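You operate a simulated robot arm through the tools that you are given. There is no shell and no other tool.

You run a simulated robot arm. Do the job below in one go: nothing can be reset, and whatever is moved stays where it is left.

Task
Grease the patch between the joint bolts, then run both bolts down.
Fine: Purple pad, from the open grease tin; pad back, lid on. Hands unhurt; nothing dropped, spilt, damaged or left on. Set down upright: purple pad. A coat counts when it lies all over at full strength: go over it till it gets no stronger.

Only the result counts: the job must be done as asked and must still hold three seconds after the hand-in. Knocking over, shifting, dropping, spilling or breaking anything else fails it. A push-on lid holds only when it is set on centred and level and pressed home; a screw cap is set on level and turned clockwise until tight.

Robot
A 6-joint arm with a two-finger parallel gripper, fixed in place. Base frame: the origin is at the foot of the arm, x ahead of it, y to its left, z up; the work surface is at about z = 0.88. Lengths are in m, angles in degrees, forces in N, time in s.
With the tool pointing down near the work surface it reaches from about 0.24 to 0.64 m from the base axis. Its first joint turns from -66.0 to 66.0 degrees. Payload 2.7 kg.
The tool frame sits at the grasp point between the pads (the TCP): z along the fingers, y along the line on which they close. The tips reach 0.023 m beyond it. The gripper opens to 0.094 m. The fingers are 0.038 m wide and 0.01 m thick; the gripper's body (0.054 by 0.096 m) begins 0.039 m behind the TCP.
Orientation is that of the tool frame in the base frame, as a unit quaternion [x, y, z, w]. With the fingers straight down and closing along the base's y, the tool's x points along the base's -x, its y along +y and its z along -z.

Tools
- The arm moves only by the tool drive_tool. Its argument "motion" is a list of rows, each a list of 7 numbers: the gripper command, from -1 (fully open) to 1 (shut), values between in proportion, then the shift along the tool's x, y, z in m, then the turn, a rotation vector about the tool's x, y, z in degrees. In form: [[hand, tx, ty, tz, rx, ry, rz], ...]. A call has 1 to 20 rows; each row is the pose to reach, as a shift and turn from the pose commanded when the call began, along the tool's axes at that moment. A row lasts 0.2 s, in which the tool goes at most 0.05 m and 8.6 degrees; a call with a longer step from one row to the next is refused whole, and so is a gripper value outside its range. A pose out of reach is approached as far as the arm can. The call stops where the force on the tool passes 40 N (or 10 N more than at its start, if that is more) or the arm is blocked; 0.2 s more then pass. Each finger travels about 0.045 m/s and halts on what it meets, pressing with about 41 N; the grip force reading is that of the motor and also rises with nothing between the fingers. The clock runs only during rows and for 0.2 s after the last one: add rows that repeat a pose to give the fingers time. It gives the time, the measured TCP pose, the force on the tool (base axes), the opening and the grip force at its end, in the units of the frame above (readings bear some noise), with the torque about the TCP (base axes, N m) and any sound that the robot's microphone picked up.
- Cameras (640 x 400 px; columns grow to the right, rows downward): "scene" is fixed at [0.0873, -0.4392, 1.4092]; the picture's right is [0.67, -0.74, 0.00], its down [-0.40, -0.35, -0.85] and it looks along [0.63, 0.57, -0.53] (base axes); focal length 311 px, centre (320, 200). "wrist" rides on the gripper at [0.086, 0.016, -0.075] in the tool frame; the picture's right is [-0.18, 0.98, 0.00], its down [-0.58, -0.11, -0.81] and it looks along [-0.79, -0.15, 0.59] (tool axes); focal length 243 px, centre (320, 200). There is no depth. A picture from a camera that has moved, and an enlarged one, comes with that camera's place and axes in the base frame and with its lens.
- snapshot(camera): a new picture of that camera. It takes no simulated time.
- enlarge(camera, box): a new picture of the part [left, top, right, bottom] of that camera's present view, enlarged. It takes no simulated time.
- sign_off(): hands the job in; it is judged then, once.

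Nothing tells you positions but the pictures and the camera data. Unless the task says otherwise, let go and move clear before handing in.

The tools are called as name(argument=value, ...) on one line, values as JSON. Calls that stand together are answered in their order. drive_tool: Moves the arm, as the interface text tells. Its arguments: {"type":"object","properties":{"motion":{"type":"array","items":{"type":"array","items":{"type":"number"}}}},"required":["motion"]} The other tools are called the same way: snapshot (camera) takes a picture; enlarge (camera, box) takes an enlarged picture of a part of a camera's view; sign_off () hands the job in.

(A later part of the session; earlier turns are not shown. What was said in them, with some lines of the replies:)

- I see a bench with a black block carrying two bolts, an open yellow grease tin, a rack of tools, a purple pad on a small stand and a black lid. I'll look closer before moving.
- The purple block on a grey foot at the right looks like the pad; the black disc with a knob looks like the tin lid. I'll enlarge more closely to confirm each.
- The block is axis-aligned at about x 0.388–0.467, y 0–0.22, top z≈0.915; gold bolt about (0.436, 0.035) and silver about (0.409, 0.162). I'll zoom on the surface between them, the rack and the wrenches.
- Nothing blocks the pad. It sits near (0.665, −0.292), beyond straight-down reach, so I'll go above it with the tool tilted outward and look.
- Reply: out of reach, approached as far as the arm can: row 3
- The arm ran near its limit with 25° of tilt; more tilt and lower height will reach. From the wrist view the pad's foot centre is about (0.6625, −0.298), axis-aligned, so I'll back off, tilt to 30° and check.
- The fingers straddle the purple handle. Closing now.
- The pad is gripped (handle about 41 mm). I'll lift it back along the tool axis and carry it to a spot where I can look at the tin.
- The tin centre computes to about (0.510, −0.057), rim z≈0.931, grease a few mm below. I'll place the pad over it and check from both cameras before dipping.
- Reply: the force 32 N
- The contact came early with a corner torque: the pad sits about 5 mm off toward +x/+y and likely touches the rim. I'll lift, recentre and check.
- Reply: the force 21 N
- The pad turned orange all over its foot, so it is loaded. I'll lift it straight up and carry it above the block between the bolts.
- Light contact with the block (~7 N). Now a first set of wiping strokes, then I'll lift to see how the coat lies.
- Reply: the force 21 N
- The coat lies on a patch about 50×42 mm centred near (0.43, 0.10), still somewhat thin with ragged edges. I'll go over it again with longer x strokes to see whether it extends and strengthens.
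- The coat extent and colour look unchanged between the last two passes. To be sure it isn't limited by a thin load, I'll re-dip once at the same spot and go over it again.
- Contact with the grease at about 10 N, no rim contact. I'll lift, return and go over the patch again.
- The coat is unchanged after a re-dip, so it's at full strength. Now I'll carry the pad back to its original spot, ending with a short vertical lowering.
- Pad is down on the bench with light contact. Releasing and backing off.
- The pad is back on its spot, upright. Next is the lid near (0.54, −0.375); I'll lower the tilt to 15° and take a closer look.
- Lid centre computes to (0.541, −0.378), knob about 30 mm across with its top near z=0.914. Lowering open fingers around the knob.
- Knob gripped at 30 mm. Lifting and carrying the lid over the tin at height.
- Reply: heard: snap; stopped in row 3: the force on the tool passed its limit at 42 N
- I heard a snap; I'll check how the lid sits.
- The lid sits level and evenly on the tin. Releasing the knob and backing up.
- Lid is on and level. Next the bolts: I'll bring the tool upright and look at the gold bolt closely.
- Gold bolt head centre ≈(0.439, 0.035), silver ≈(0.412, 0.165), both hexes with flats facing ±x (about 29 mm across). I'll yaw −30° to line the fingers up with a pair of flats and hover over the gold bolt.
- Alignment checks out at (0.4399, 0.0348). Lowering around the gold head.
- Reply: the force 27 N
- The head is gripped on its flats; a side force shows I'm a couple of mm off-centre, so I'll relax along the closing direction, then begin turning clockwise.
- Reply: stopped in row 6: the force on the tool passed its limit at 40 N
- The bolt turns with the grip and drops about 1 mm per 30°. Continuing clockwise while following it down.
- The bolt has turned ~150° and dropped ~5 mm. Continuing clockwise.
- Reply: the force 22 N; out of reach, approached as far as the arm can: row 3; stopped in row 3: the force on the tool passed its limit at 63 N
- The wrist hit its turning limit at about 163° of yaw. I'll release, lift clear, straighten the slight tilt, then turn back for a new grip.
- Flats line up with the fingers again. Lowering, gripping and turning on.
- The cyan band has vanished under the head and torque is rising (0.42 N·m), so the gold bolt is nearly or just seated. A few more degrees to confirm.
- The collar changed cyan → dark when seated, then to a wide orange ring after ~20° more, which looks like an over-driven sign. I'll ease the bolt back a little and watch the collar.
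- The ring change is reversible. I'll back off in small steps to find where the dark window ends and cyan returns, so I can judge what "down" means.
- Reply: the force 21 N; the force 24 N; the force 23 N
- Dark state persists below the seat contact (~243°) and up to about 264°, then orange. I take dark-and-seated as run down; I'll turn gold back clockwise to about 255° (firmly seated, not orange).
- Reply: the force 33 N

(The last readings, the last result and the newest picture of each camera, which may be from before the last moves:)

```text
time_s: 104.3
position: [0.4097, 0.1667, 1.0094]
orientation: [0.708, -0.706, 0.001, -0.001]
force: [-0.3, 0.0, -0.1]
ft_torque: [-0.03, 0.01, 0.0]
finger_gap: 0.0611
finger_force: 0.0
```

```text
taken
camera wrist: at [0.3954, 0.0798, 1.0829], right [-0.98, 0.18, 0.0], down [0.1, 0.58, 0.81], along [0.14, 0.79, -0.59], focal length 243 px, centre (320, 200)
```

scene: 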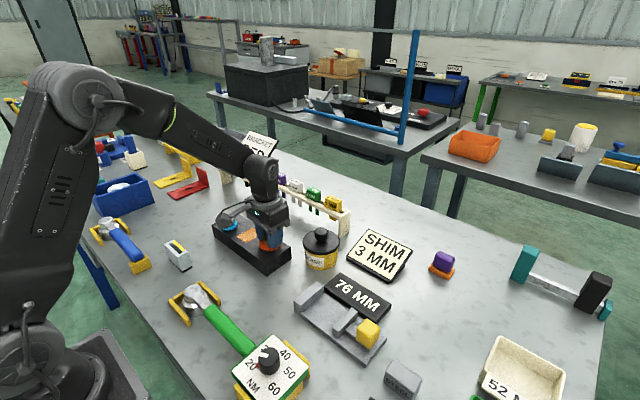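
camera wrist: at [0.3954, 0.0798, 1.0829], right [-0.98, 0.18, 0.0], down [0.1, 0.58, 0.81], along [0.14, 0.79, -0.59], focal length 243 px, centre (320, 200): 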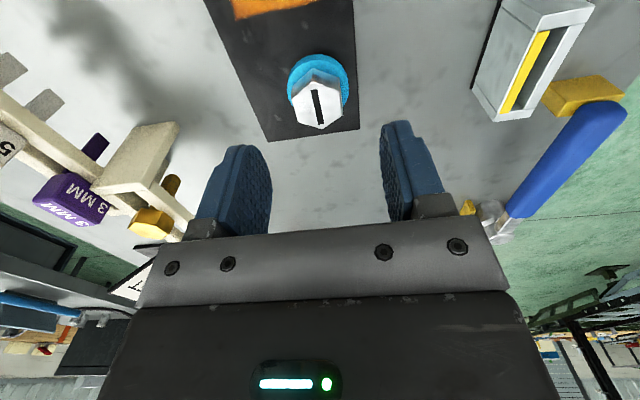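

Gold sits flat on a thin dark collar. Now over the silver bolt at yaw −90; I'll back-turn further to −150 so one grip can cover the whole run.

drive_tool(motion=[[-0.3, 0, 0, 0, 0, 0, -8], [-0.3, 0, 0, 0, 0, 0, -16], [-0.3, 0, 0, 0, 0, 0, -24], [-0.3, 0, 0, 0, 0, 0, -32], [-0.3, 0, 0, 0, 0, 0, -40], [-0.3, 0, 0, 0, 0, 0, -48], [-0.3, 0, 0, 0, 0, 0, -56], [-0.3, 0, 0, 0, 0, 0, -60], [-0.3, 0, 0, 0, 0, 0, -60]])

snapshot(camera="wrist")

enlarge(camera="wrist", box=[260, 50, 400, 150])

```text
time_s: 106.3
position: [0.411, 0.1655, 1.0093]
orientation: [0.967, -0.257, 0.0, 0.0]
force: [0.0, 0.0, 0.4]
ft_torque: [0.04, 0.03, -0.01]
finger_gap: 0.0611
finger_force: 0.0
```

```text
taken
camera wrist: at [0.4791, 0.1088, 1.0829], right [-0.65, -0.76, 0.0], down [-0.45, 0.38, 0.81], along [-0.61, 0.52, -0.59], focal length 243 px, centre (320, 200)
```

wrist: 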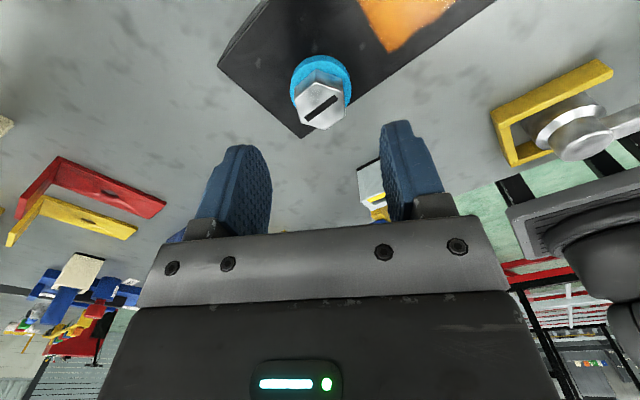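

```text
4.00 times, centred on (330, 100) of wrist
camera zoom: at [0.4791, 0.1088, 1.0829], right [-0.65, -0.76, 0.0], down [-0.45, 0.38, 0.81], along [-0.61, 0.52, -0.59], focal length 970 px, centre (280, 600)
```

zoom: 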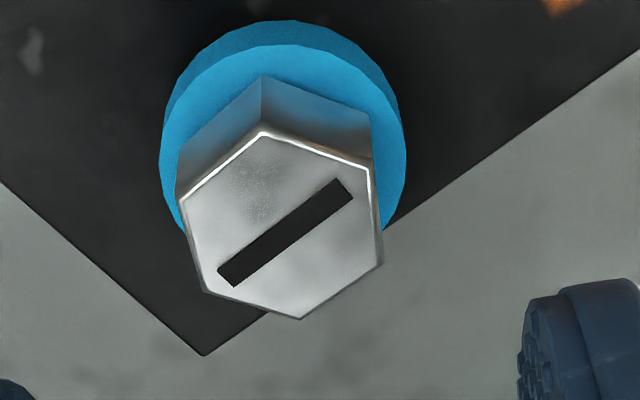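

Silver bolt is centred between the fingers with flats aligned. Lowering and gripping.

drive_tool(motion=[[-0.3, 0.0009, -0.0005, 0.02, 0, 0, 0], [-0.3, 0.0009, -0.0005, 0.04, 0, 0, 0], [-0.3, 0.0009, -0.0005, 0.0515, 0, 0, 0], [-0.3, 0.0009, -0.0005, 0.0515, 0, 0, 0], [0.1, 0.0009, -0.0005, 0.0515, 0, 0, 0], [0.4, 0.0009, -0.0005, 0.0515, 0, 0, 0], [1, 0.0009, -0.0005, 0.0515, 0, 0, 0], [1, 0.0009, -0.0005, 0.0515, 0, 0, 0]])

enlarge(camera="wrist", box=[220, 80, 420, 220])

```text
time_s: 108.1
position: [0.4119, 0.1663, 0.9574]
orientation: [0.966, -0.257, -0.001, 0.0]
force: [-6.0, -12.7, 1.0]
ft_torque: [-0.23, 0.11, -0.05]
finger_gap: 0.0294
finger_force: 45.3
```

```text
2.86 times, centred on (320, 150) of wrist
camera zoom: at [0.4791, 0.1084, 1.0314], right [-0.65, -0.76, 0.0], down [-0.45, 0.38, 0.81], along [-0.61, 0.52, -0.59], focal length 693 px, centre (320, 343)
```

zoom: 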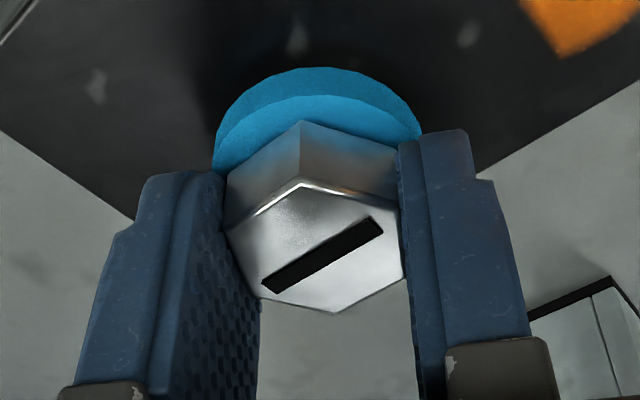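

drive_tool(motion=[[1, 0, 0.001, 0, 0, 0, 0], [1, 0, 0.001, 0.0002, 0, 0, 6], [1, 0, 0.001, 0.0004, 0, 0, 12], [1, 0, 0.001, 0.0006, 0, 0, 18], [1, 0, 0.001, 0.0008, 0, 0, 24], [1, 0, 0.001, 0.0011, 0, 0, 30], [1, 0, 0.001, 0.0013, 0, 0, 36], [1, 0, 0.001, 0.0015, 0, 0, 42]])

```text
time_s: 109.9
position: [0.4122, 0.1659, 0.9551]
orientation: [0.81, -0.587, 0.0, -0.002]
force: [-4.4, -1.7, -6.5]
ft_torque: [-0.56, -0.15, 0.01]
finger_gap: 0.0293
finger_force: 45.3
```

drive_tool(motion=[[1, 0, 0, 0.0003, 0, 0, 6], [1, 0, 0, 0.0006, 0, 0, 12], [1, 0, 0, 0.0009, 0, 0, 18], [1, 0, 0, 0.0012, 0, 0, 24], [1, 0, 0, 0.0014, 0, 0, 30], [1, 0, 0, 0.0016, 0, 0, 36], [1, 0, 0, 0.0018, 0, 0, 42], [1, 0, 0, 0.002, 0, 0, 48]])

enlarge(camera="wrist", box=[220, 80, 420, 220])

```text
time_s: 111.7
position: [0.4129, 0.1674, 0.9535]
orientation: [-0.5, 0.866, 0.0, 0.002]
force: [-5.2, 6.6, 0.8]
ft_torque: [-0.59, 0.38, 0.03]
finger_gap: 0.0295
finger_force: 45.0
```

```text
2.86 times, centred on (320, 150) of wrist
camera zoom: at [0.3553, 0.0985, 1.0279], right [-0.76, 0.65, 0.0], down [0.38, 0.45, 0.81], along [0.53, 0.61, -0.59], focal length 693 px, centre (320, 343)
```

zoom: 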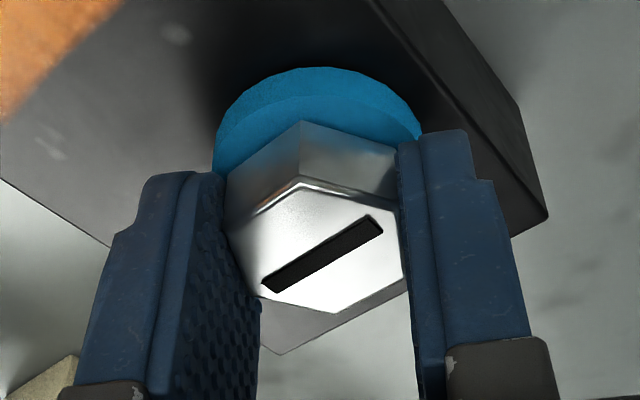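

drive_tool(motion=[[1, 0, 0, 0.0003, 0, 0, 6], [1, 0, 0, 0.0005, 0, 0, 12], [1, 0, 0, 0.0008, 0, 0, 18], [1, 0, 0, 0.001, 0, 0, 24], [1, 0, 0, 0.0012, 0, 0, 30], [1, 0, 0, 0.0014, 0, 0, 36], [1, 0, 0, 0.0016, 0, 0, 42], [1, 0, 0, 0.0018, 0, 0, 48]])

enlarge(camera="wrist", box=[220, 80, 420, 220])

```text
time_s: 113.5
position: [0.4117, 0.1655, 0.9527]
orientation: [-0.106, 0.994, 0.001, 0.002]
force: [8.3, 7.4, -5.1]
ft_torque: [-0.16, 0.44, 0.05]
finger_gap: 0.0298
finger_force: 45.0
```

```text
2.86 times, centred on (320, 150) of wrist
camera zoom: at [0.3247, 0.1628, 1.0261], right [-0.03, 1.0, 0.0], down [0.59, 0.01, 0.81], along [0.81, 0.02, -0.59], focal length 693 px, centre (320, 343)
```

zoom: 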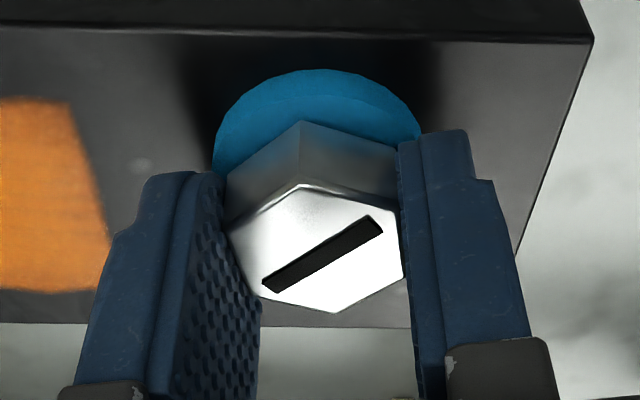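

drive_tool(motion=[[1, 0, 0, 0.0003, 0, 0, 6], [1, 0, 0, 0.0006, 0, 0, 12], [1, 0, 0, 0.0009, 0, 0, 18], [1, 0, 0, 0.0012, 0, 0, 24], [1, 0, 0, 0.0014, 0, 0, 30], [1, 0, 0, 0.0017, 0, 0, 36], [1, 0, 0, 0.002, 0, 0, 42]])

enlarge(camera="wrist", box=[220, 80, 420, 220])

```text
time_s: 115.1
position: [0.4116, 0.1645, 0.9512]
orientation: [0.258, 0.966, 0.001, 0.0]
force: [1.0, -6.7, 6.0]
ft_torque: [-0.61, -0.45, 0.02]
finger_gap: 0.0295
finger_force: 44.7
```

```text
2.86 times, centred on (320, 150) of wrist
camera zoom: at [0.3459, 0.222, 1.0248], right [0.65, 0.76, 0.0], down [0.45, -0.39, 0.81], along [0.61, -0.52, -0.59], focal length 693 px, centre (320, 343)
```

zoom: 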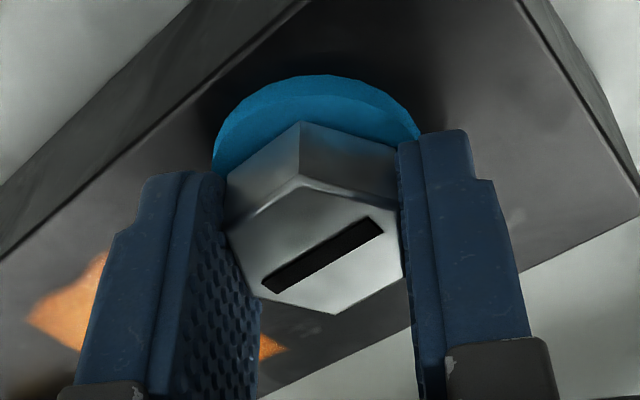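

drive_tool(motion=[[1, 0, 0, 0.0002, 0, 0, 6], [1, 0, 0, 0.0004, 0, 0, 12], [1, 0, 0, 0.0006, 0, 0, 18], [1, 0, 0, 0.0008, 0, 0, 24], [1, 0, 0, 0.001, 0, 0, 30]])

enlarge(camera="wrist", box=[220, 80, 420, 220])

```text
time_s: 116.3
position: [0.412, 0.1637, 0.9492]
orientation: [0.499, 0.867, 0.001, 0.001]
force: [-1.3, -10.5, 16.4]
ft_torque: [-0.46, 0.2, 0.02]
finger_gap: 0.0295
finger_force: 45.1
```

```text
2.86 times, centred on (320, 150) of wrist
camera zoom: at [0.3832, 0.2475, 1.0237], right [0.94, 0.33, 0.0], down [0.2, -0.56, 0.81], along [0.27, -0.76, -0.59], focal length 693 px, centre (320, 343)
```

zoom: 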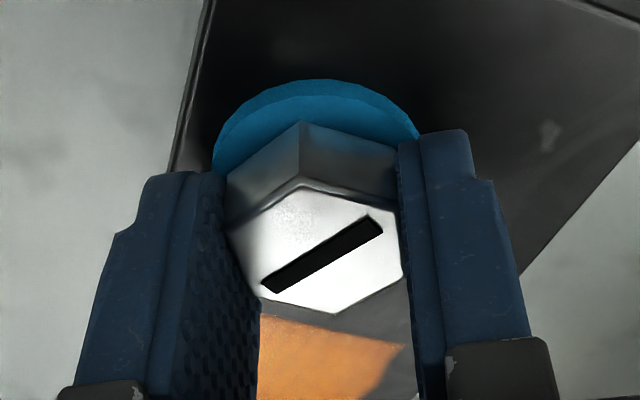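

drive_tool(motion=[[1, 0, 0, 0.0, 0, 0, 6], [1, 0, 0, 0.0001, 0, 0, 12], [1, 0, 0, 0.0002, 0, 0, 18], [1, 0, 0, 0.0002, 0, 0, 18]])

enlarge(camera="wrist", box=[220, 80, 420, 220])

```text
time_s: 117.3
position: [0.4116, 0.1649, 0.949]
orientation: [0.629, 0.778, 0.001, 0.0]
force: [-1.3, -9.1, 11.8]
ft_torque: [-0.72, -0.19, -0.07]
finger_gap: 0.0294
finger_force: 45.2
```

```text
2.86 times, centred on (320, 150) of wrist
camera zoom: at [0.4102, 0.2525, 1.023], right [1.0, 0.03, 0.0], down [0.01, -0.59, 0.81], along [0.02, -0.81, -0.59], focal length 693 px, centre (320, 343)
```

zoom: 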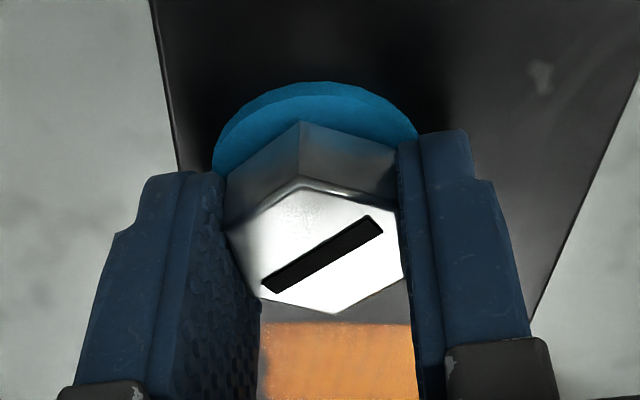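

drive_tool(motion=[[1, 0, 0, 0.0001, 0, 0, 4], [1, 0, 0, 0.0002, 0, 0, 8], [1, 0, 0, 0.0002, 0, 0, 8]])

enlarge(camera="wrist", box=[220, 80, 420, 220])

```text
time_s: 118.1
position: [0.4124, 0.1655, 0.9476]
orientation: [0.682, 0.732, 0.0, 0.0]
force: [-4.9, -11.0, 12.9]
ft_torque: [-0.22, 0.16, -0.08]
finger_gap: 0.0294
finger_force: 45.2
```

```text
2.86 times, centred on (320, 150) of wrist
camera zoom: at [0.4224, 0.252, 1.0227], right [0.99, -0.11, 0.0], down [-0.07, -0.59, 0.81], along [-0.09, -0.8, -0.59], focal length 693 px, centre (320, 343)
```

zoom: 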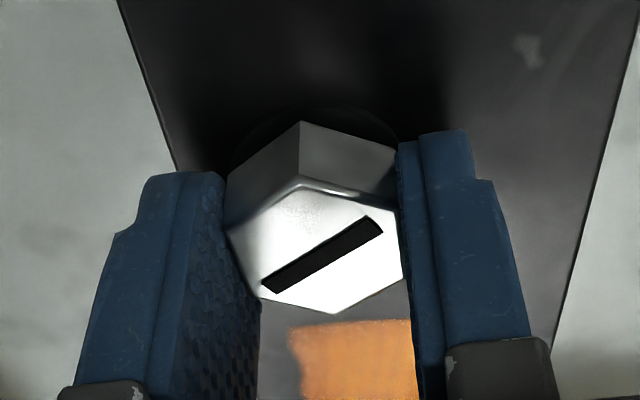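

Silver's collar turned dark at about 236°. A bit further to seat it firmly, staying short of orange.

drive_tool(motion=[[1, 0, 0, 0, 0, 0, 4], [1, 0, 0, 0, 0, 0, 8], [1, 0, 0, 0, 0, 0, 8]])

enlarge(camera="wrist", box=[220, 80, 420, 220])

```text
time_s: 118.9
position: [0.4112, 0.1649, 0.9481]
orientation: [0.731, 0.683, -0.001, -0.001]
force: [-1.9, -11.0, -3.4]
ft_torque: [0.69, -0.2, 0.05]
finger_gap: 0.0296
finger_force: 45.0
```

```text
2.86 times, centred on (320, 150) of wrist
camera zoom: at [0.4345, 0.2498, 1.0224], right [0.97, -0.25, 0.0], down [-0.15, -0.57, 0.81], along [-0.2, -0.78, -0.59], focal length 693 px, centre (320, 343)
```

zoom: 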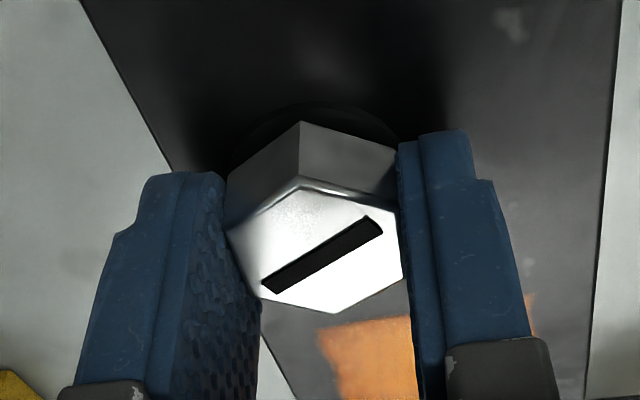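

drive_tool(motion=[[1, 0, 0, 0.0002, 0, 0, 4], [1, 0, 0, 0.0002, 0, 0, 6], [1, 0, 0, 0.0002, 0, 0, 6]])

enlarge(camera="wrist", box=[220, 80, 420, 220])

```text
time_s: 119.7
position: [0.4121, 0.1648, 0.9477]
orientation: [0.765, 0.644, -0.001, -0.001]
force: [-2.3, -12.2, -10.4]
ft_torque: [-0.07, -0.11, 0.09]
finger_gap: 0.0292
finger_force: 45.0
```

```text
2.86 times, centred on (320, 150) of wrist
camera zoom: at [0.4433, 0.2472, 1.0221], right [0.94, -0.35, 0.0], down [-0.21, -0.55, 0.81], along [-0.28, -0.76, -0.59], focal length 693 px, centre (320, 343)
```

zoom: 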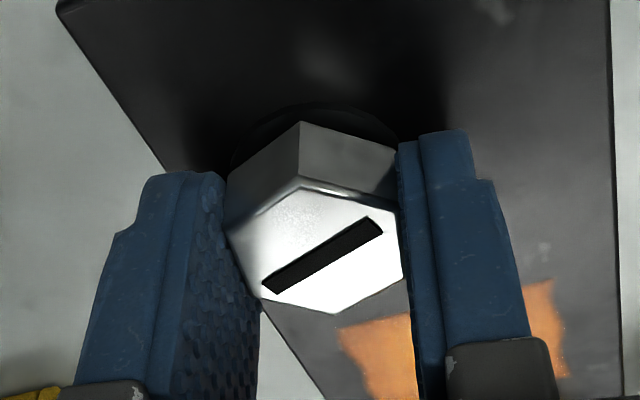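

drive_tool(motion=[[1, 0, 0, 0.0006, 0, 0, 3], [1, 0, 0, 0.0006, 0, 0, 6], [1, 0, 0, 0.0006, 0, 0, 6]])

enlarge(camera="wrist", box=[220, 80, 420, 220])

```text
time_s: 120.5
position: [0.4119, 0.1661, 0.9482]
orientation: [0.797, 0.603, 0.001, 0.0]
force: [1.1, -10.0, -15.2]
ft_torque: [-1.16, 0.19, 0.23]
finger_gap: 0.0293
finger_force: 45.0
```

```text
2.86 times, centred on (320, 150) of wrist
camera zoom: at [0.4515, 0.2435, 1.022], right [0.9, -0.45, 0.0], down [-0.26, -0.53, 0.81], along [-0.36, -0.72, -0.59], focal length 693 px, centre (320, 343)
```

zoom: 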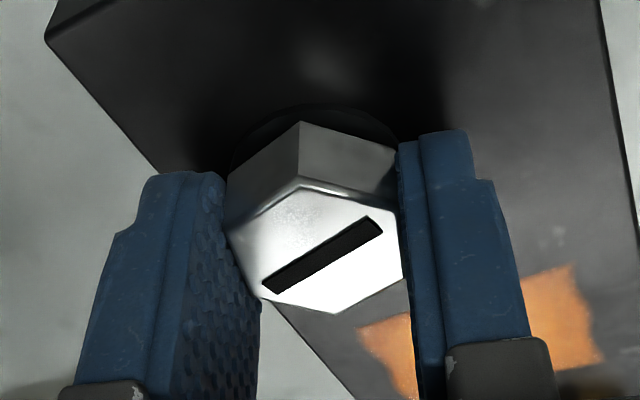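

Silver is seated with torque rising and the collar dark. Releasing and lifting clear.

drive_tool(motion=[[1, 0, 0, 0.0008, 0, 0, 0], [0.2, 0, 0, 0.0008, 0, 0, 0], [-0.3, 0, 0, 0.0008, 0, 0, 0], [-0.3, 0, 0, 0.0008, 0, 0, 0], [-0.3, 0, 0, -0.01, 0, 0, 0], [-0.3, 0, 0, -0.03, 0, 0, 0], [-0.3, 0, 0, -0.07, 0, 0, 0], [-0.3, 0, 0, -0.11, 0, 0, 0], [-0.3, 0, 0, -0.15, 0, 0, 0]])

snapshot(camera="scene")

enlarge(camera="scene", box=[205, 205, 345, 275])

snapshot(camera="wrist")

```text
time_s: 122.5
position: [0.4105, 0.1637, 1.098]
orientation: [0.798, 0.603, 0.001, 0.0]
force: [-0.6, 0.4, -0.5]
ft_torque: [-0.01, -0.01, -0.01]
finger_gap: 0.061
finger_force: 0.0
```

```text
taken
```

scene: 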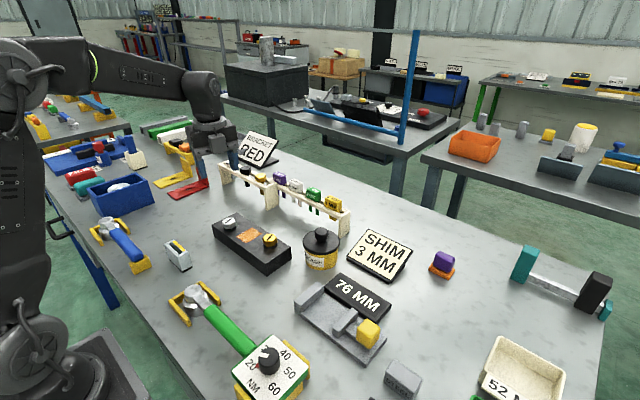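

```text
4.57 times, centred on (275, 240) of scene
camera zoom: at [0.0873, -0.4392, 1.4092], right [0.67, -0.74, 0.0], down [-0.4, -0.35, -0.85], along [0.63, 0.57, -0.53], focal length 1420 px, centre (526, 17)
```

zoom: 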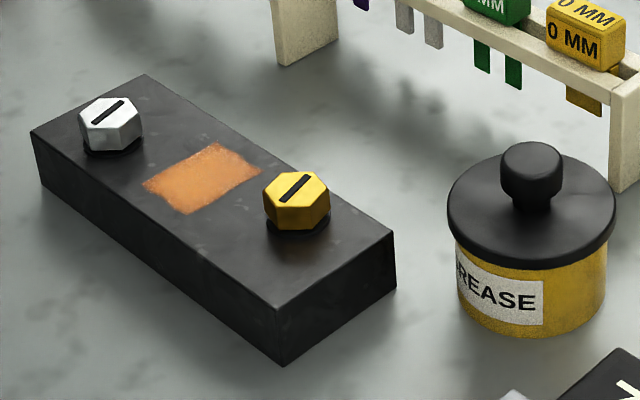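

```text
taken
camera wrist: at [0.4507, 0.2433, 1.1729], right [0.9, -0.44, 0.0], down [-0.26, -0.53, 0.81], along [-0.36, -0.72, -0.59], focal length 243 px, centre (320, 200)
```

wrist: 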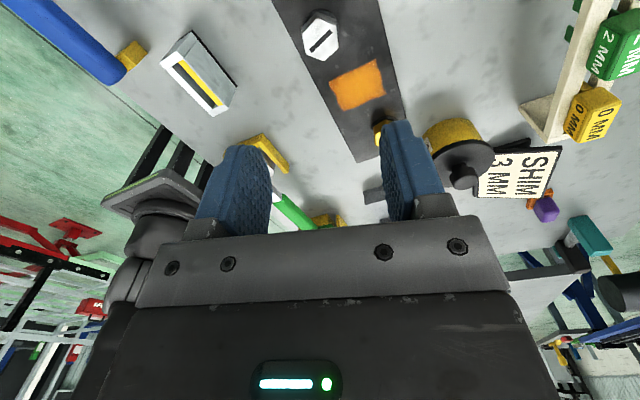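

Both bolts sit flat with dark collars, the greased patch is full and even, the lid is centred and snapped on, and the purple pad stands upright on its original spot. The arm is clear and nothing else has moved, so I'm handing the job in.

sign_off()

```text
The job is handed in.
```

The job is handed in, and I haven't seen the verdict. The one thing I'm unsure of is how tight the bolts were meant to be.

- **Grease:** I coated the patch between the bolts with the purple pad, then reloaded the pad and went over it again. Neither the colour nor the extent changed, so I took it as full strength.
- **Pad and lid:** The purple pad is back where it started, standing upright with grease still on its foot. The lid snapped onto the tin and sits level and centred. The tin itself may have shifted by about 1 mm as the lid went on.
- **Bolts:** The collar under each head starts cyan. It turns dark as the bolt nears its seat at about 240° of turn, then goes wide and orange if turned further. I took seated and dark as "run down" and left both bolts at about 255°. If orange is the sign of a properly tight bolt, both are slightly short.
- **Gold bolt:** I turned it briefly into the orange while finding this out, then backed it off. The collar went dark again, so I don't think it was harmed.

As far as I could see, nothing else was moved, spilt or dropped, and the arm was lifted clear before handing in.
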